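You operate a simulated robot arm through the tools that you are given. There is no shell and no other tool. Be economical: measure what you need, move in short steps, check, and stop when the job is done.

Carry out the task below with a simulated robot arm. There is one attempt and no reset: what you move stays moved.

Task
Put both dough balls on the baking tray and press each one flat.

The check looks at the end state, three seconds after you hand in, the way a careful person would. Anything else that was tipped, shoved, dropped, spilled or broken makes it a failure.

Robot
A 6-joint arm with a two-finger parallel gripper, fixed in place. Base frame: the origin is at the foot of the arm, x ahead of it, y to its left, z up; the work surface is at about z = 910. Readings come in mm, degrees, newtons and seconds.
With the tool pointing down near the work surface it reaches from about 240 to 660 mm from the base axis. Its first joint turns from -66.0 to 66.0 degrees. Payload 2.9 kg.
The TCP is the grasp point between the finger pads, 30 mm short of the fingertips. In the tool frame z runs along the fingers and y along their closing line. The gripper opens to 110 mm. The fingers are 20 mm wide and 10 mm thick; the gripper's body (48 by 112 mm) begins 55 mm behind the TCP.
Orientation is that of the tool frame in the base frame, as [roll, pitch, yaw] about the fixed x, y, z axes, in that order (R = Rz(yaw) Ry(pitch) Rx(roll)). With the fingers straight down and closing along the base's y, the tool's x points along the base's -x, its y along +y and its z along -z.

Tools
- The arm moves only by the tool apply_moves. Its argument "moves" is a list of rows, each an object of numbers (a shift or turn left out is 0, a gripper value left out holds the last): "tx", "ty", "tz": the shift along the base's x, y, z in units of 200 mm (1.0 is 200 mm); "rx", "ry", "rz": the turn, a rotation vector about the base's x, y, z in units of 90 degrees (1.0 is 90 degrees). In form: [{"tx": .., "ty": .., "tz": .., "rx": .., "ry": .., "rz": ..}, ...]. A call has 1 to 20 rows; each row is the pose to reach, as a shift and turn from the pose commanded when the call began. "grip" is the opening, from 0 (shut) to 1 (fully open), set as the call begins (left out, the last holds). A call with a number of a shift or a turn outside -1 to 1 is refused whole. A row lasts 0.2 s, in which the tool goes at most 50 mm and 8.6 degrees; a call with a longer step from one row to the next is refused whole, and so is a gripper value outside its range. A pose out of reach is approached as far as the arm can. The call stops where the force on the tool passes 70 N (or 10 N more than at its start, if that is more) or the arm is blocked; 0.2 s more then pass. Each finger travels about 108 mm/s and halts on what it meets, pressing with about 23 N; the grip force reading is that of the motor and also rises with nothing between the fingers. The clock runs only during rows and for 0.2 s after the last one: add rows that repeat a pose to give the fingers time. It gives the time, the measured TCP pose, the force on the tool (base axes), the opening and the grip force at its end, in the units of the frame above (readings bear some noise).
- Cameras (640 x 400 px; columns grow to the right, rows downward): "scene" is fixed at [80.1, 429.2, 1387]; the picture's right is [-0.76, -0.65, 0.00], its down [-0.35, 0.40, -0.85] and it looks along [0.55, -0.64, -0.53] (base axes); focal length 347 px, centre (320, 200). "wrist" rides on the gripper at [72, 17, -103] in the tool frame; the picture's right is [-0.23, 0.97, 0.00], its down [-0.76, -0.18, -0.62] and it looks along [-0.61, -0.14, 0.78] (tool axes); focal length 222 px, centre (320, 200). There is no depth. A picture from a camera that has moved, and an enlarged one, comes with that camera's place and axes in the base frame and with its lens.
- grab_frame(camera): a new picture of that camera. No time passes.
- close_up(camera, box): a new picture of the part [left, top, right, bottom] of that camera's present view, enlarged. No time passes.
- job_done(): hands the job in; it is judged then, once.

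Go step by step. Nothing tells you positions but the pictures and the camera data: compare them with the known pose of the tool, close in by small moves and look again before you grip or let go. The budget is 120 turns and 84 pictures, counting those below and the enlarged ones. Unless the task says otherwise, let go and move clear before handing in, and close with one line.

The tools are called after "Emit:" as name(argument=value, ...) on one line, values as JSON. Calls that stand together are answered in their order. apply_moves: Moves the arm, as the interface text tells. Its arguments: {"type":"object","properties":{"moves":{"type":"array","items":{"type":"object","properties":{"tx":{"type":"number"},"ty":{"type":"number"},"tz":{"type":"number"},"rx":{"type":"number"},"ry":{"type":"number"},"rz":{"type":"number"}}}},"grip":{"type":"number"}},"required":["moves"]} The other tools are called the same way: grab_frame (camera) takes a picture; close_up (camera, box) takes an enlarged picture of a part of a camera's view; job_done () hands the job in.

At the start:

```text
time: 0.0
tcp_pos: [399.8, 99.1, 1139.8]
tool_rot: [179.9, 0.0, 180.0]
ft_force: [0.6, -0.3, 0.2]
grip_width: 110.0
grasp_force: 0.1
```

scene: 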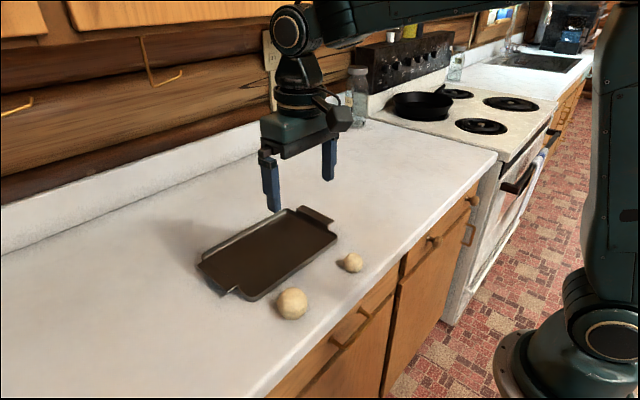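
wrist: 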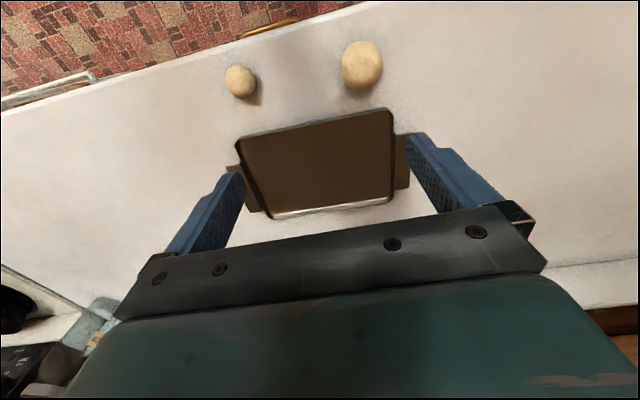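

I see the tray at about x 445–600, y -50–195. The large ball is near (372,162) and the small one near (358,4). I'll look closer before moving.

Emit:
close_up(camera="scene", box=[180, 190, 400, 328])

Emit:
close_up(camera="wrist", box=[180, 20, 440, 230])

```text
2.90 times, centred on (290, 259) of scene
camera zoom: at [80.1, 429.2, 1387.0], right [-0.76, -0.65, 0.0], down [-0.35, 0.4, -0.85], along [0.55, -0.64, -0.53], focal length 1007 px, centre (407, 29)
```

zoom: 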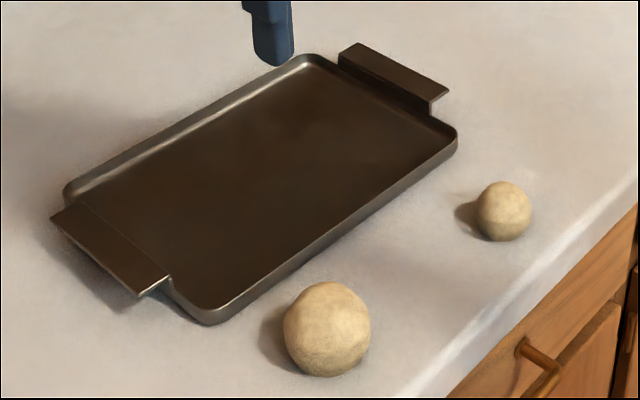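

```text
1.90 times, centred on (310, 125) of wrist
camera zoom: at [327.0, 115.2, 1242.0], right [0.23, 0.97, 0.0], down [0.76, -0.18, 0.62], along [0.61, -0.14, -0.78], focal length 423 px, centre (339, 343)
```

zoom: 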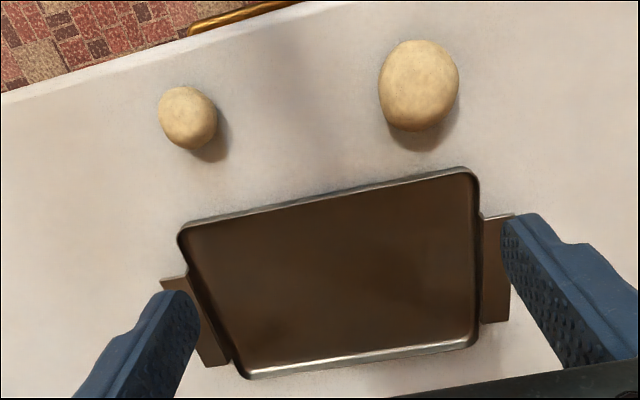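

The estimates from both views agree: the large ball is at about (374,157) with radius 26, and the small one at about (360,4) with radius 18. I'll move above the large ball.

Emit:
apply_moves(moves=[{"tx": -0.03, "ty": 0.06, "tz": -0.13}, {"tx": -0.06, "ty": 0.13, "tz": -0.26}, {"tx": -0.09, "ty": 0.2, "tz": -0.39}, {"tx": -0.13, "ty": 0.29, "tz": -0.52}, {"tx": -0.13, "ty": 0.29, "tz": -0.62}, {"tx": -0.13, "ty": 0.29, "tz": -0.62}], grip=0.8)

Emit:
grab_frame(camera="wrist")

Emit:
close_up(camera="scene", box=[180, 190, 400, 328])

```text
time: 1.4
tcp_pos: [372.4, 157.5, 1014.6]
tool_rot: [180.0, 0.1, -179.9]
ft_force: [0.9, -0.4, 0.2]
grip_width: 88.0
grasp_force: 0.1
```

```text
79 pictures are left
camera wrist: at [301.1, 173.8, 1117.3], right [0.23, 0.97, 0.0], down [0.76, -0.18, 0.62], along [0.61, -0.14, -0.78], focal length 222 px, centre (320, 200)
```

wrist: 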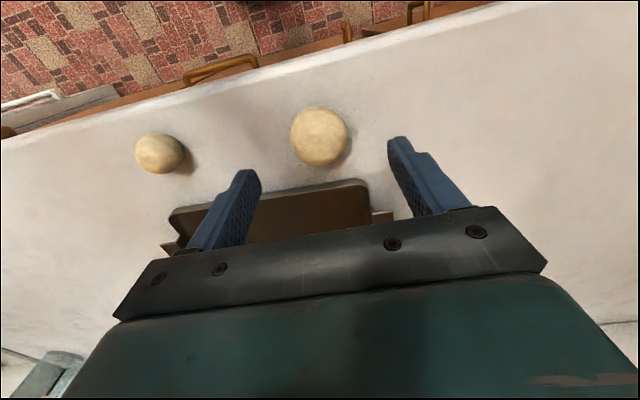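

```text
2.90 times, centred on (290, 259) of scene
camera zoom: at [80.1, 429.2, 1387.0], right [-0.76, -0.65, 0.0], down [-0.35, 0.4, -0.85], along [0.55, -0.64, -0.53], focal length 1007 px, centre (407, 29)
```

zoom: 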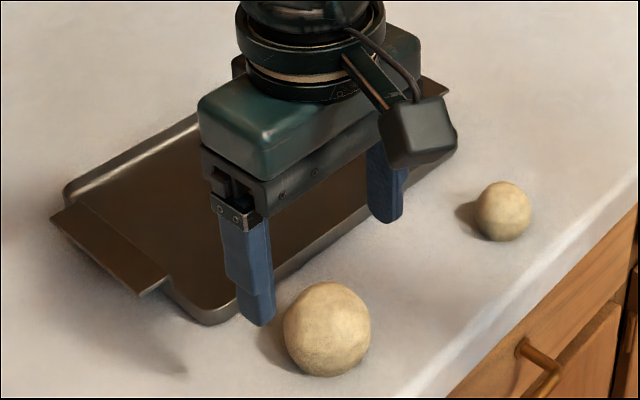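

The ball reads (375,157), right under the gripper. I'll go down and close.

Emit:
apply_moves(moves=[{"tz": -0.1}, {"tz": -0.2}, {"tz": -0.3}, {"tz": -0.34}, {"tz": -0.345}])

Emit:
close_up(camera="scene", box=[180, 190, 400, 328])

Emit:
grab_frame(camera="wrist")

```text
time: 2.6
tcp_pos: [373.7, 157.2, 947.0]
tool_rot: [-180.0, 0.1, 180.0]
ft_force: [-0.2, -0.1, -0.2]
grip_width: 88.0
grasp_force: 0.1
```

```text
2.90 times, centred on (290, 259) of scene
camera zoom: at [80.1, 429.2, 1387.0], right [-0.76, -0.65, 0.0], down [-0.35, 0.4, -0.85], along [0.55, -0.64, -0.53], focal length 1007 px, centre (407, 29)
```

zoom: 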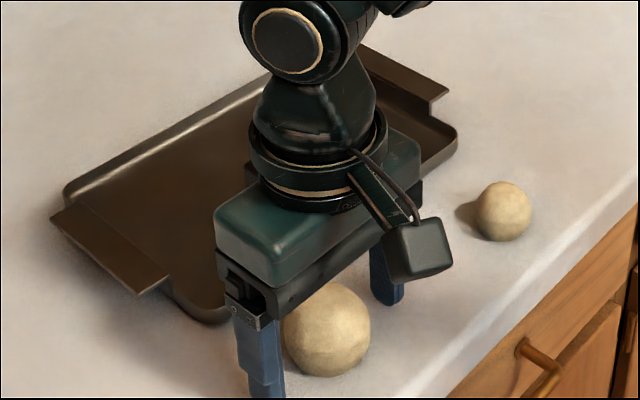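

```text
76 pictures are left
camera wrist: at [301.2, 173.2, 1049.2], right [0.23, 0.97, 0.0], down [0.76, -0.18, 0.62], along [0.61, -0.14, -0.78], focal length 222 px, centre (320, 200)
```

wrist: 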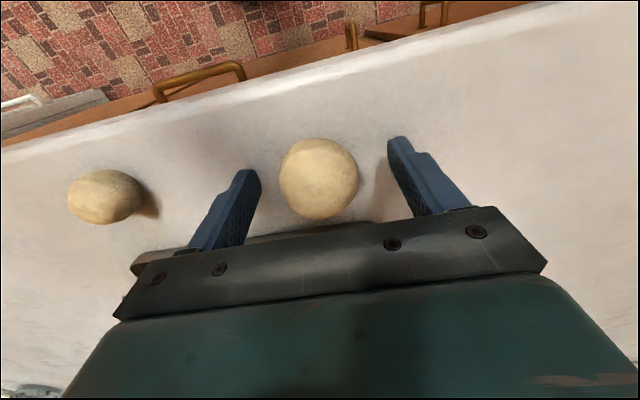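

The ball is between the fingers, so I'll close gently.

Emit:
apply_moves(moves=[{}, {}, {}], grip=0.43)

Emit:
grab_frame(camera="wrist")

```text
time: 3.4
tcp_pos: [372.9, 157.9, 946.9]
tool_rot: [180.0, 0.0, 180.0]
ft_force: [-0.2, 0.1, -0.3]
grip_width: 49.2
grasp_force: 22.6
```

```text
75 pictures are left
camera wrist: at [301.2, 173.2, 1049.4], right [0.23, 0.97, 0.0], down [0.76, -0.18, 0.62], along [0.61, -0.14, -0.78], focal length 222 px, centre (320, 200)
```

wrist: 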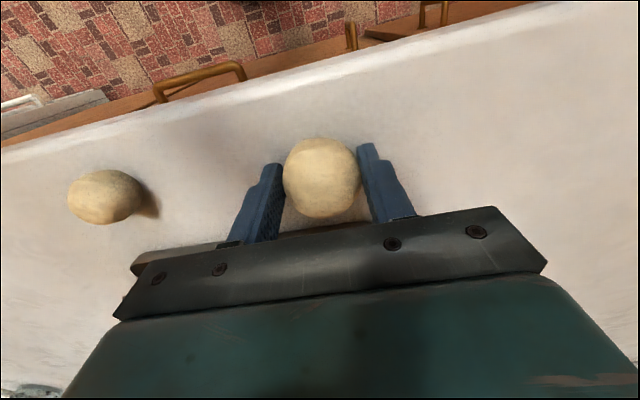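

It's held at 49 mm. I'll lift it and carry it over the tray.

Emit:
apply_moves(moves=[{"tz": 0.15}, {"tz": 0.3}, {"tz": 0.4}, {"tx": 0.15, "ty": -0.04, "tz": 0.4}, {"tx": 0.3, "ty": -0.08, "tz": 0.4}, {"tx": 0.45, "ty": -0.12, "tz": 0.4}, {"tx": 0.6, "ty": -0.15, "tz": 0.4}, {"tx": 0.73, "ty": -0.16, "tz": 0.4}, {"tx": 0.73, "ty": -0.16, "tz": 0.4}])

Emit:
grab_frame(camera="wrist")

Emit:
grab_frame(camera="scene")

```text
time: 5.4
tcp_pos: [519.5, 125.6, 1026.0]
tool_rot: [-179.9, 0.0, -180.0]
ft_force: [-0.3, -0.8, -2.1]
grip_width: 49.3
grasp_force: 23.1
```

```text
74 pictures are left
camera wrist: at [447.2, 141.1, 1128.8], right [0.23, 0.97, 0.0], down [0.76, -0.18, 0.62], along [0.61, -0.14, -0.78], focal length 222 px, centre (320, 200)
```

wrist: 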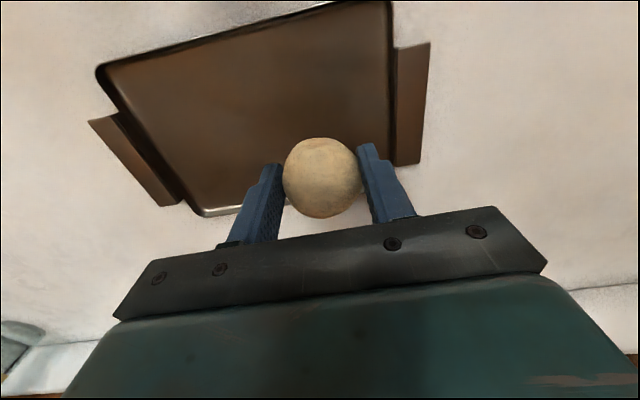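

```text
73 pictures are left
```

scene: 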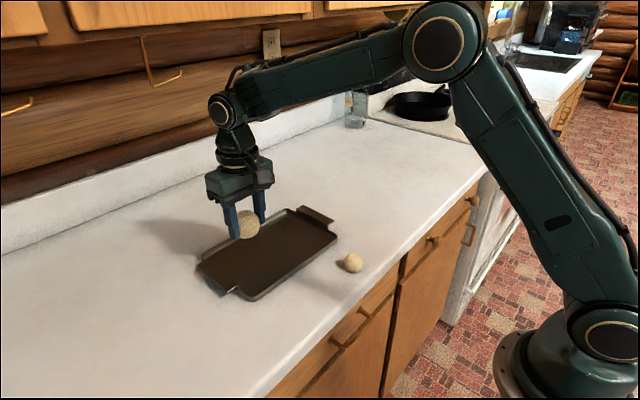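

The position over the tray is good. I'll lower it.

Emit:
apply_moves(moves=[{"tz": -0.12}, {"tz": -0.24}, {"tz": -0.3}, {"tz": -0.34}, {"tz": -0.36}, {"tz": -0.37}, {"tz": -0.375}])

Emit:
close_up(camera="scene", box=[180, 170, 400, 308])

```text
time: 7.0
tcp_pos: [520.3, 124.4, 950.7]
tool_rot: [179.9, 0.0, 179.9]
ft_force: [-0.5, -0.5, -0.7]
grip_width: 49.4
grasp_force: 23.1
```

```text
2.90 times, centred on (290, 239) of scene
camera zoom: at [80.1, 429.2, 1387.0], right [-0.76, -0.65, 0.0], down [-0.35, 0.4, -0.85], along [0.55, -0.64, -0.53], focal length 1007 px, centre (407, 87)
```

zoom: 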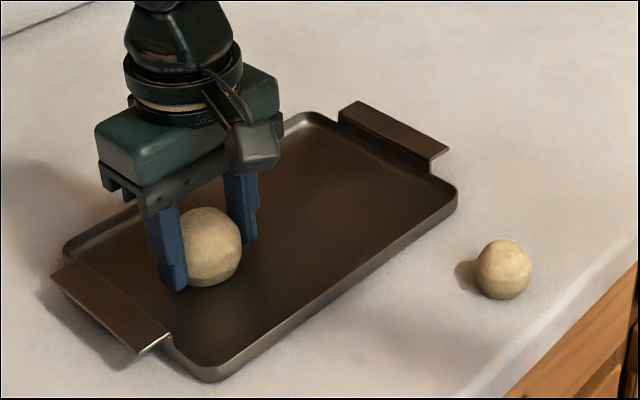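

The drop in load says the ball is down. I'll release a little, then back off upward.

Emit:
apply_moves(moves=[{}, {}, {"tz": 0.05}, {"tz": 0.2}, {"tz": 0.35}, {"tz": 0.5}, {"tz": 0.5}], grip=0.65)

Emit:
grab_frame(camera="wrist")

Emit:
close_up(camera="scene", box=[180, 170, 400, 308])

```text
time: 8.6
tcp_pos: [518.4, 125.2, 1051.8]
tool_rot: [179.9, 0.0, 180.0]
ft_force: [-0.2, -0.4, 0.5]
grip_width: 71.7
grasp_force: 0.1
```

```text
71 pictures are left
camera wrist: at [446.9, 141.3, 1154.6], right [0.23, 0.97, 0.0], down [0.76, -0.18, 0.62], along [0.61, -0.14, -0.78], focal length 222 px, centre (320, 200)
```

wrist: 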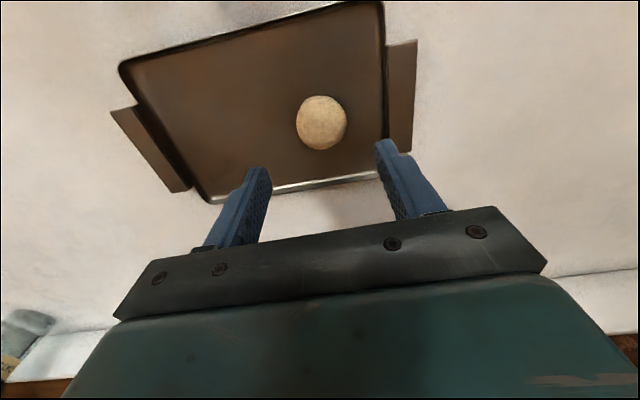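

```text
2.90 times, centred on (290, 239) of scene
camera zoom: at [80.0, 429.2, 1387.0], right [-0.76, -0.65, 0.0], down [-0.35, 0.4, -0.85], along [0.55, -0.64, -0.53], focal length 1007 px, centre (407, 87)
```

zoom: 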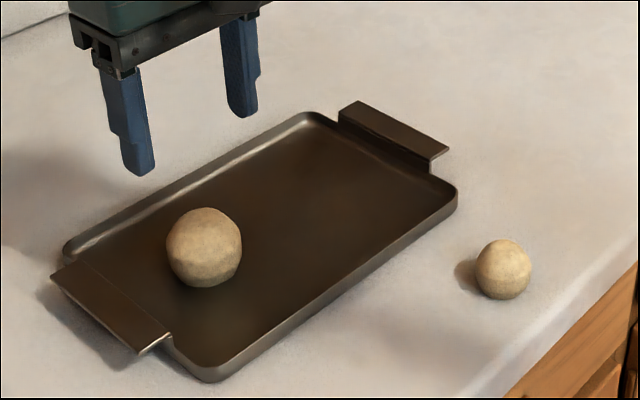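

The large ball rests on the tray. Next I'll move above the small ball.

Emit:
apply_moves(moves=[{"tx": -0.13, "ty": -0.1}, {"tx": -0.27, "ty": -0.2}, {"tx": -0.41, "ty": -0.3}, {"tx": -0.55, "ty": -0.4}, {"tx": -0.68, "ty": -0.5}, {"tx": -0.8, "ty": -0.605, "tz": -0.1}, {"tx": -0.8, "ty": -0.605, "tz": -0.25}, {"tx": -0.8, "ty": -0.605, "tz": -0.25}])

Emit:
grab_frame(camera="wrist")

```text
time: 10.4
tcp_pos: [358.7, 3.2, 1001.8]
tool_rot: [179.9, 0.0, 180.0]
ft_force: [-0.3, -0.3, 0.7]
grip_width: 71.5
grasp_force: 0.0
```

```text
69 pictures are left
camera wrist: at [286.4, 20.0, 1104.2], right [0.23, 0.97, 0.0], down [0.76, -0.18, 0.62], along [0.61, -0.14, -0.78], focal length 222 px, centre (320, 200)
```

wrist: 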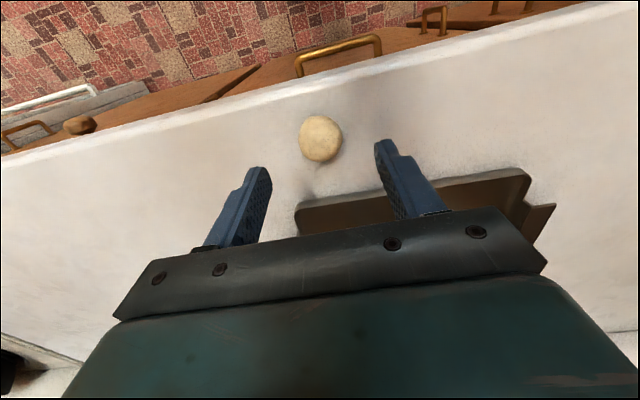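

The small ball reads (360,3). I'll descend and grip.

Emit:
apply_moves(moves=[{"tz": -0.12}, {"tz": -0.22}, {"tz": -0.27}, {"tz": -0.29}, {"tz": -0.29}])

Emit:
apply_moves(moves=[{}, {}, {}], grip=0.29)

Emit:
grab_frame(camera="wrist")

```text
time: 11.6
tcp_pos: [360.4, 3.4, 942.9]
tool_rot: [180.0, 0.0, 180.0]
ft_force: [-0.8, 0.1, 0.1]
grip_width: 71.3
grasp_force: 0.0
```

```text
time: 12.4
tcp_pos: [360.0, 3.9, 943.2]
tool_rot: [180.0, 0.0, 180.0]
ft_force: [0.4, 0.3, 0.0]
grip_width: 35.9
grasp_force: 23.1
```

```text
68 pictures are left
camera wrist: at [287.1, 20.0, 1046.3], right [0.23, 0.97, 0.0], down [0.76, -0.18, 0.62], along [0.61, -0.14, -0.78], focal length 222 px, centre (320, 200)
```

wrist: 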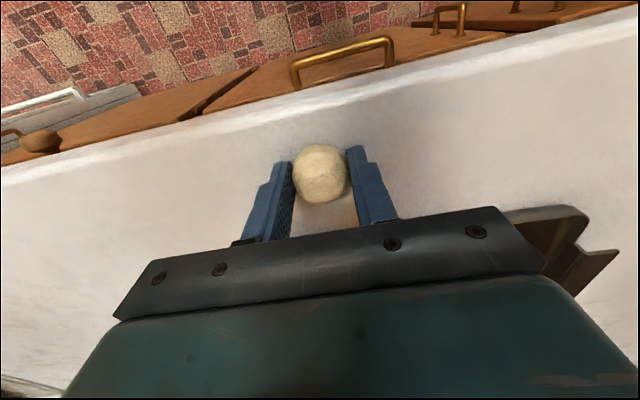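

It's held at 36 mm. I'll carry it to (520,15) and lower it.

Emit:
apply_moves(moves=[{"tz": 0.15}, {"tz": 0.3}, {"tz": 0.4}, {"tx": 0.16, "ty": 0.02, "tz": 0.4}, {"tx": 0.34, "ty": 0.04, "tz": 0.4}, {"tx": 0.5, "ty": 0.05, "tz": 0.4}, {"tx": 0.66, "ty": 0.06, "tz": 0.4}, {"tx": 0.8, "ty": 0.06, "tz": 0.4}, {"tx": 0.8, "ty": 0.06, "tz": 0.4}, {"tx": 0.8, "ty": 0.06, "tz": 0.25}, {"tx": 0.8, "ty": 0.06, "tz": 0.12}, {"tx": 0.8, "ty": 0.06, "tz": 0.06}, {"tx": 0.8, "ty": 0.06, "tz": 0.03}, {"tx": 0.8, "ty": 0.06, "tz": 0.02}])

Emit:
close_up(camera="scene", box=[180, 170, 400, 308])

```text
time: 15.4
tcp_pos: [519.8, 16.5, 947.9]
tool_rot: [-180.0, 0.0, 180.0]
ft_force: [-1.2, 0.8, 2.7]
grip_width: 36.1
grasp_force: 22.8
```

```text
2.90 times, centred on (290, 239) of scene
camera zoom: at [80.0, 429.2, 1387.0], right [-0.76, -0.65, 0.0], down [-0.35, 0.4, -0.85], along [0.55, -0.64, -0.53], focal length 1007 px, centre (407, 87)
```

zoom: 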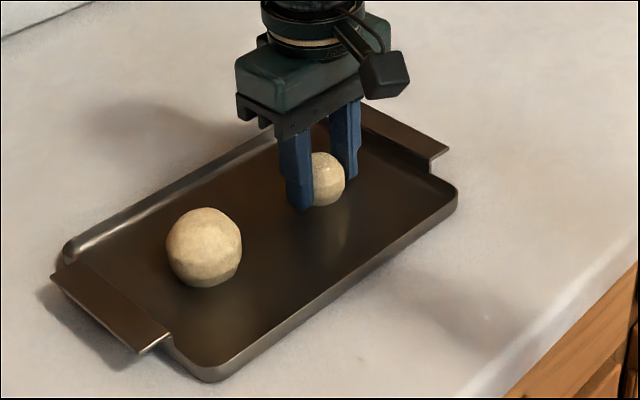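

The small ball is touching the tray. I'll release it, rise, then close the fingers for pressing.

Emit:
apply_moves(moves=[{}, {}, {"tz": 0.05}, {"tz": 0.2}, {"tz": 0.35}, {"tz": 0.35}], grip=0.55)

Emit:
apply_moves(moves=[{}, {}, {}], grip=0)

Emit:
grab_frame(camera="wrist")

Emit:
close_up(camera="scene", box=[180, 170, 400, 308])

```text
time: 16.8
tcp_pos: [519.0, 17.0, 1017.9]
tool_rot: [-180.0, 0.0, 180.0]
ft_force: [-0.4, -0.4, 0.9]
grip_width: 60.5
grasp_force: 0.0
```

```text
time: 17.6
tcp_pos: [518.5, 16.5, 1017.5]
tool_rot: [-179.9, -0.1, -180.0]
ft_force: [-1.0, -1.2, -0.3]
grip_width: 0.0
grasp_force: 22.9
```

```text
66 pictures are left
camera wrist: at [446.5, 32.9, 1120.1], right [0.23, 0.97, 0.0], down [0.76, -0.18, 0.62], along [0.61, -0.14, -0.78], focal length 222 px, centre (320, 200)
```

wrist: 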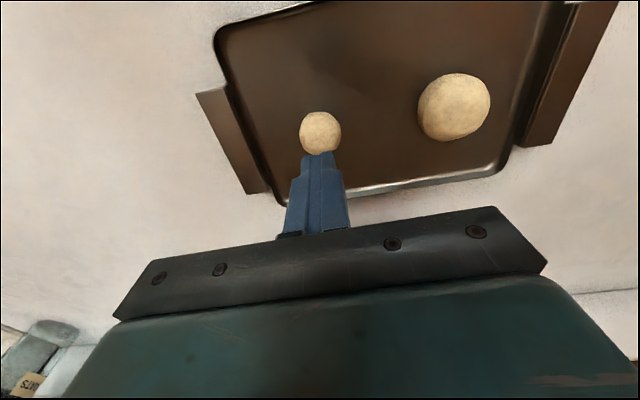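

```text
2.90 times, centred on (290, 239) of scene
camera zoom: at [80.1, 429.2, 1387.0], right [-0.76, -0.65, 0.0], down [-0.35, 0.4, -0.85], along [0.55, -0.64, -0.53], focal length 1007 px, centre (407, 87)
```

zoom: 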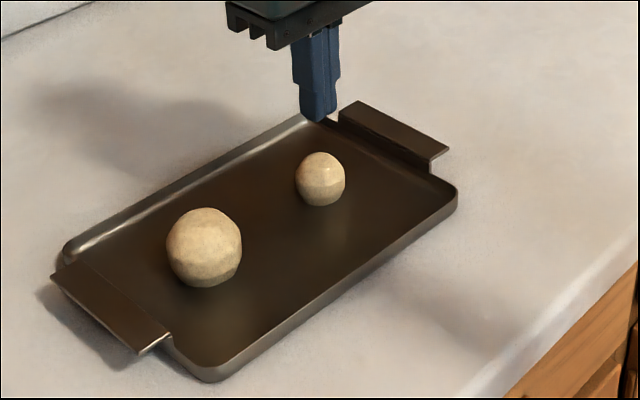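

The small ball is directly under the closed fingertips at (520,16). I'll press down in small steps.

Emit:
apply_moves(moves=[{"tx": 0.005, "tz": -0.1}, {"tx": 0.005, "tz": -0.17}, {"tx": 0.005, "tz": -0.19}, {"tx": 0.005, "tz": -0.21}, {"tx": 0.005, "tz": -0.23}, {"tx": 0.005, "tz": -0.25}, {"tx": 0.005, "tz": -0.25}])

Emit:
close_up(camera="scene", box=[180, 170, 400, 308])

```text
time: 19.2
tcp_pos: [520.4, 15.2, 966.4]
tool_rot: [-179.9, 0.0, 180.0]
ft_force: [0.6, -0.8, 0.8]
grip_width: 0.1
grasp_force: 22.9
```

```text
2.90 times, centred on (290, 239) of scene
camera zoom: at [80.0, 429.2, 1387.0], right [-0.76, -0.65, 0.0], down [-0.35, 0.4, -0.85], along [0.55, -0.64, -0.53], focal length 1007 px, centre (407, 87)
```

zoom: 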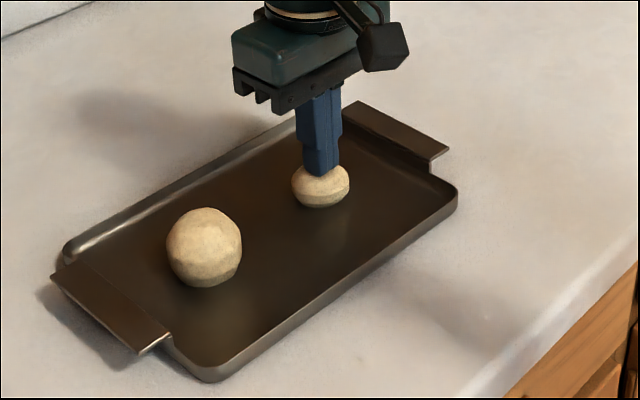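

The dough flattens as a whole, so I'll keep pressing.

Emit:
apply_moves(moves=[{"tz": -0.02}, {"tz": -0.04}, {"tz": -0.06}, {"tz": -0.07}, {"tz": -0.07}, {"tz": -0.07}])

Emit:
close_up(camera="scene", box=[180, 170, 400, 308])

```text
time: 20.6
tcp_pos: [522.0, 16.1, 954.4]
tool_rot: [-180.0, 0.3, 180.0]
ft_force: [-8.2, 2.2, 34.3]
grip_width: 0.0
grasp_force: 23.1
```

```text
2.90 times, centred on (290, 239) of scene
camera zoom: at [79.3, 429.2, 1387.1], right [-0.76, -0.65, 0.0], down [-0.35, 0.4, -0.85], along [0.55, -0.64, -0.53], focal length 1007 px, centre (407, 87)
```

zoom: 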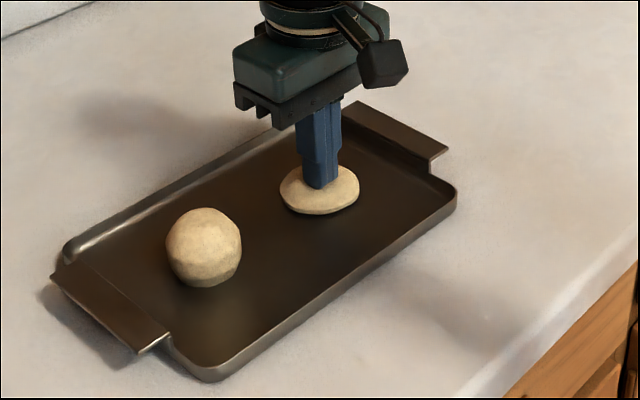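

It's now a flat disc. I'll lift straight up and check it.

Emit:
apply_moves(moves=[{"tz": 0.05}, {"tz": 0.15}, {"tz": 0.3}, {"tz": 0.42}, {"tz": 0.42}])

Emit:
grab_frame(camera="wrist")

Emit:
close_up(camera="scene", box=[180, 170, 400, 308])

```text
time: 21.8
tcp_pos: [520.0, 14.9, 1037.0]
tool_rot: [179.9, 0.0, -180.0]
ft_force: [0.2, 0.3, 0.0]
grip_width: 0.0
grasp_force: 22.6
```

```text
62 pictures are left
camera wrist: at [448.0, 32.2, 1140.3], right [0.23, 0.97, 0.0], down [0.76, -0.18, 0.62], along [0.61, -0.14, -0.78], focal length 222 px, centre (320, 200)
```

wrist: 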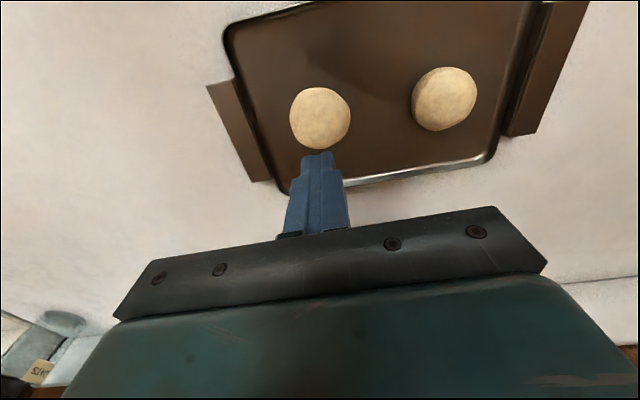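

```text
2.90 times, centred on (290, 239) of scene
camera zoom: at [80.1, 429.2, 1387.0], right [-0.76, -0.65, 0.0], down [-0.35, 0.4, -0.85], along [0.55, -0.64, -0.53], focal length 1007 px, centre (407, 87)
```

zoom: 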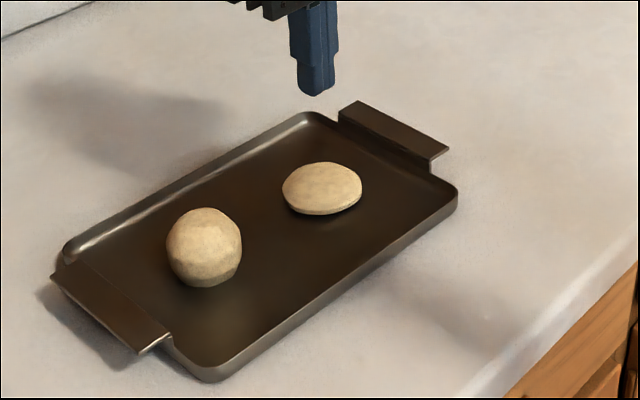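

The small one is a clean disc. Next I'll move above the large ball.

Emit:
apply_moves(moves=[{"ty": 0.15}, {"ty": 0.3}, {"ty": 0.45}, {"tx": 0.005, "ty": 0.545}, {"tx": 0.005, "ty": 0.545}])

Emit:
grab_frame(camera="wrist")

```text
time: 23.0
tcp_pos: [521.2, 125.1, 1037.1]
tool_rot: [179.9, 0.0, 179.9]
ft_force: [-0.2, 0.3, -0.8]
grip_width: 0.2
grasp_force: 22.6
```

```text
60 pictures are left
camera wrist: at [449.5, 141.6, 1140.1], right [0.23, 0.97, 0.0], down [0.76, -0.18, 0.62], along [0.61, -0.14, -0.78], focal length 222 px, centre (320, 200)
```

wrist: 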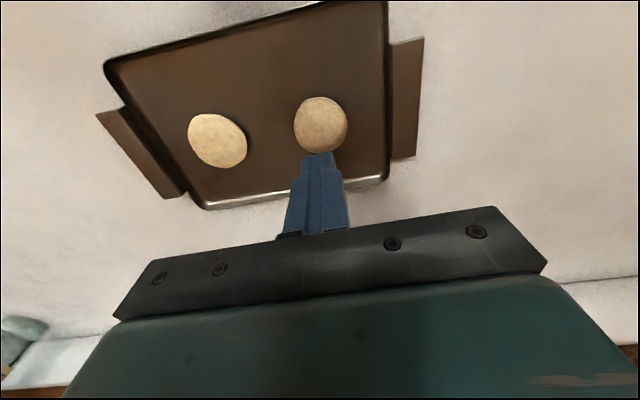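

I'm aligned over the large ball. I'll press it in steps.

Emit:
apply_moves(moves=[{"tz": -0.1}, {"tz": -0.18}, {"tz": -0.21}, {"tz": -0.24}, {"tz": -0.27}, {"tz": -0.3}, {"tz": -0.32}, {"tz": -0.32}])

Emit:
close_up(camera="scene", box=[180, 170, 400, 308])

```text
time: 24.8
tcp_pos: [521.4, 124.9, 972.6]
tool_rot: [-180.0, -0.1, -179.9]
ft_force: [-0.1, 0.2, 0.1]
grip_width: 0.2
grasp_force: 22.6
```

```text
2.90 times, centred on (290, 239) of scene
camera zoom: at [80.1, 429.2, 1387.0], right [-0.76, -0.65, 0.0], down [-0.35, 0.4, -0.85], along [0.55, -0.64, -0.53], focal length 1007 px, centre (407, 87)
```

zoom: 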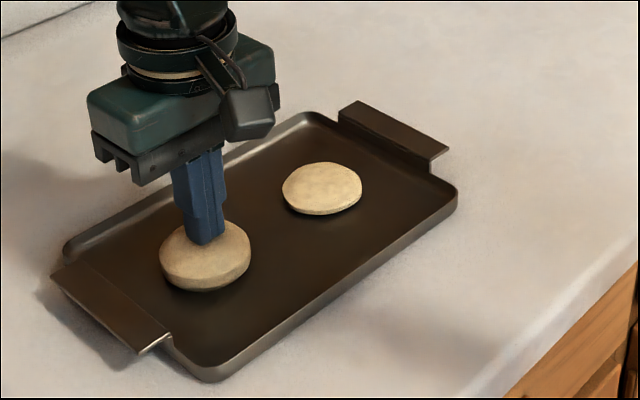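

It's about half flattened, so I'll keep pressing.

Emit:
apply_moves(moves=[{"tz": -0.02}, {"tz": -0.04}, {"tz": -0.06}, {"tz": -0.07}, {"tz": -0.08}, {"tz": -0.08}, {"tz": -0.08}])

Emit:
close_up(camera="scene", box=[180, 170, 400, 308])

```text
time: 26.4
tcp_pos: [521.5, 124.1, 959.2]
tool_rot: [179.9, 0.2, -180.0]
ft_force: [-14.0, -1.6, 37.0]
grip_width: 0.1
grasp_force: 23.4
```

```text
2.90 times, centred on (290, 239) of scene
camera zoom: at [79.1, 429.0, 1387.1], right [-0.76, -0.65, 0.0], down [-0.35, 0.4, -0.85], along [0.55, -0.64, -0.53], focal length 1007 px, centre (407, 87)
```

zoom: 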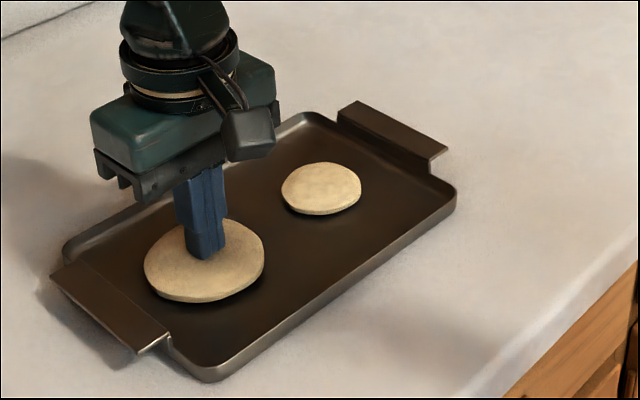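

Both are flat now, and the press force has risen, so there is no more give. I'll lift clear and check.

Emit:
apply_moves(moves=[{"tz": 0.05}, {"tz": 0.15}, {"tz": 0.35}, {"tz": 0.55}, {"tz": 0.75}, {"tz": 0.75}])

Emit:
grab_frame(camera="wrist")

Emit:
grab_frame(camera="scene")

Emit:
close_up(camera="scene", box=[180, 170, 400, 308])

```text
time: 27.8
tcp_pos: [522.3, 122.1, 1107.5]
tool_rot: [-180.0, 0.0, 179.9]
ft_force: [0.5, 0.2, 0.7]
grip_width: 0.0
grasp_force: 22.2
```

```text
57 pictures are left
camera wrist: at [449.2, 140.1, 1210.6], right [0.23, 0.97, 0.0], down [0.76, -0.18, 0.62], along [0.61, -0.14, -0.78], focal length 222 px, centre (320, 200)
```

wrist: 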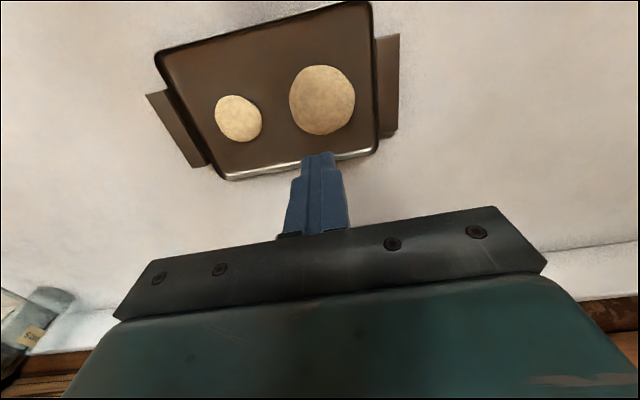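

```text
56 pictures are left
```

scene: 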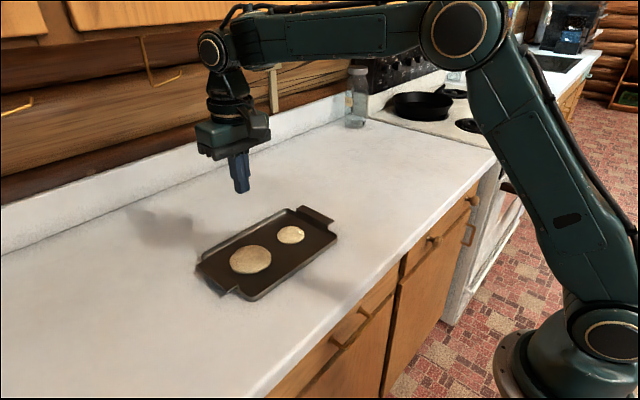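

```text
2.90 times, centred on (290, 239) of scene
camera zoom: at [80.1, 429.2, 1387.0], right [-0.76, -0.65, 0.0], down [-0.35, 0.4, -0.85], along [0.55, -0.64, -0.53], focal length 1007 px, centre (407, 87)
```

zoom: 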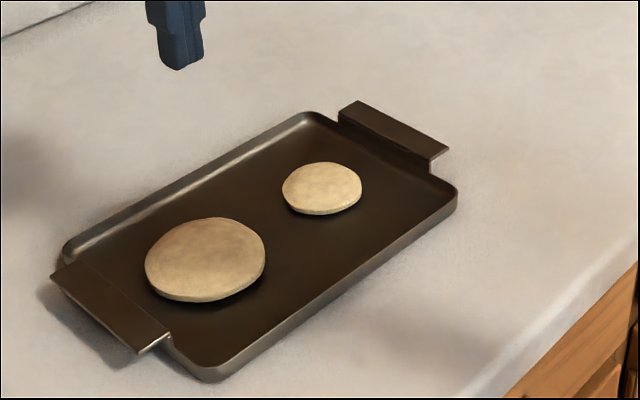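

Both doughs lie flat on the tray, the tray hasn't moved, and the arm is clear, so I'm handing in.

Emit:
job_done()

```text
The job is handed in.
```

Both dough balls are on the baking tray, each pressed into a flat disc, and nothing else was disturbed.
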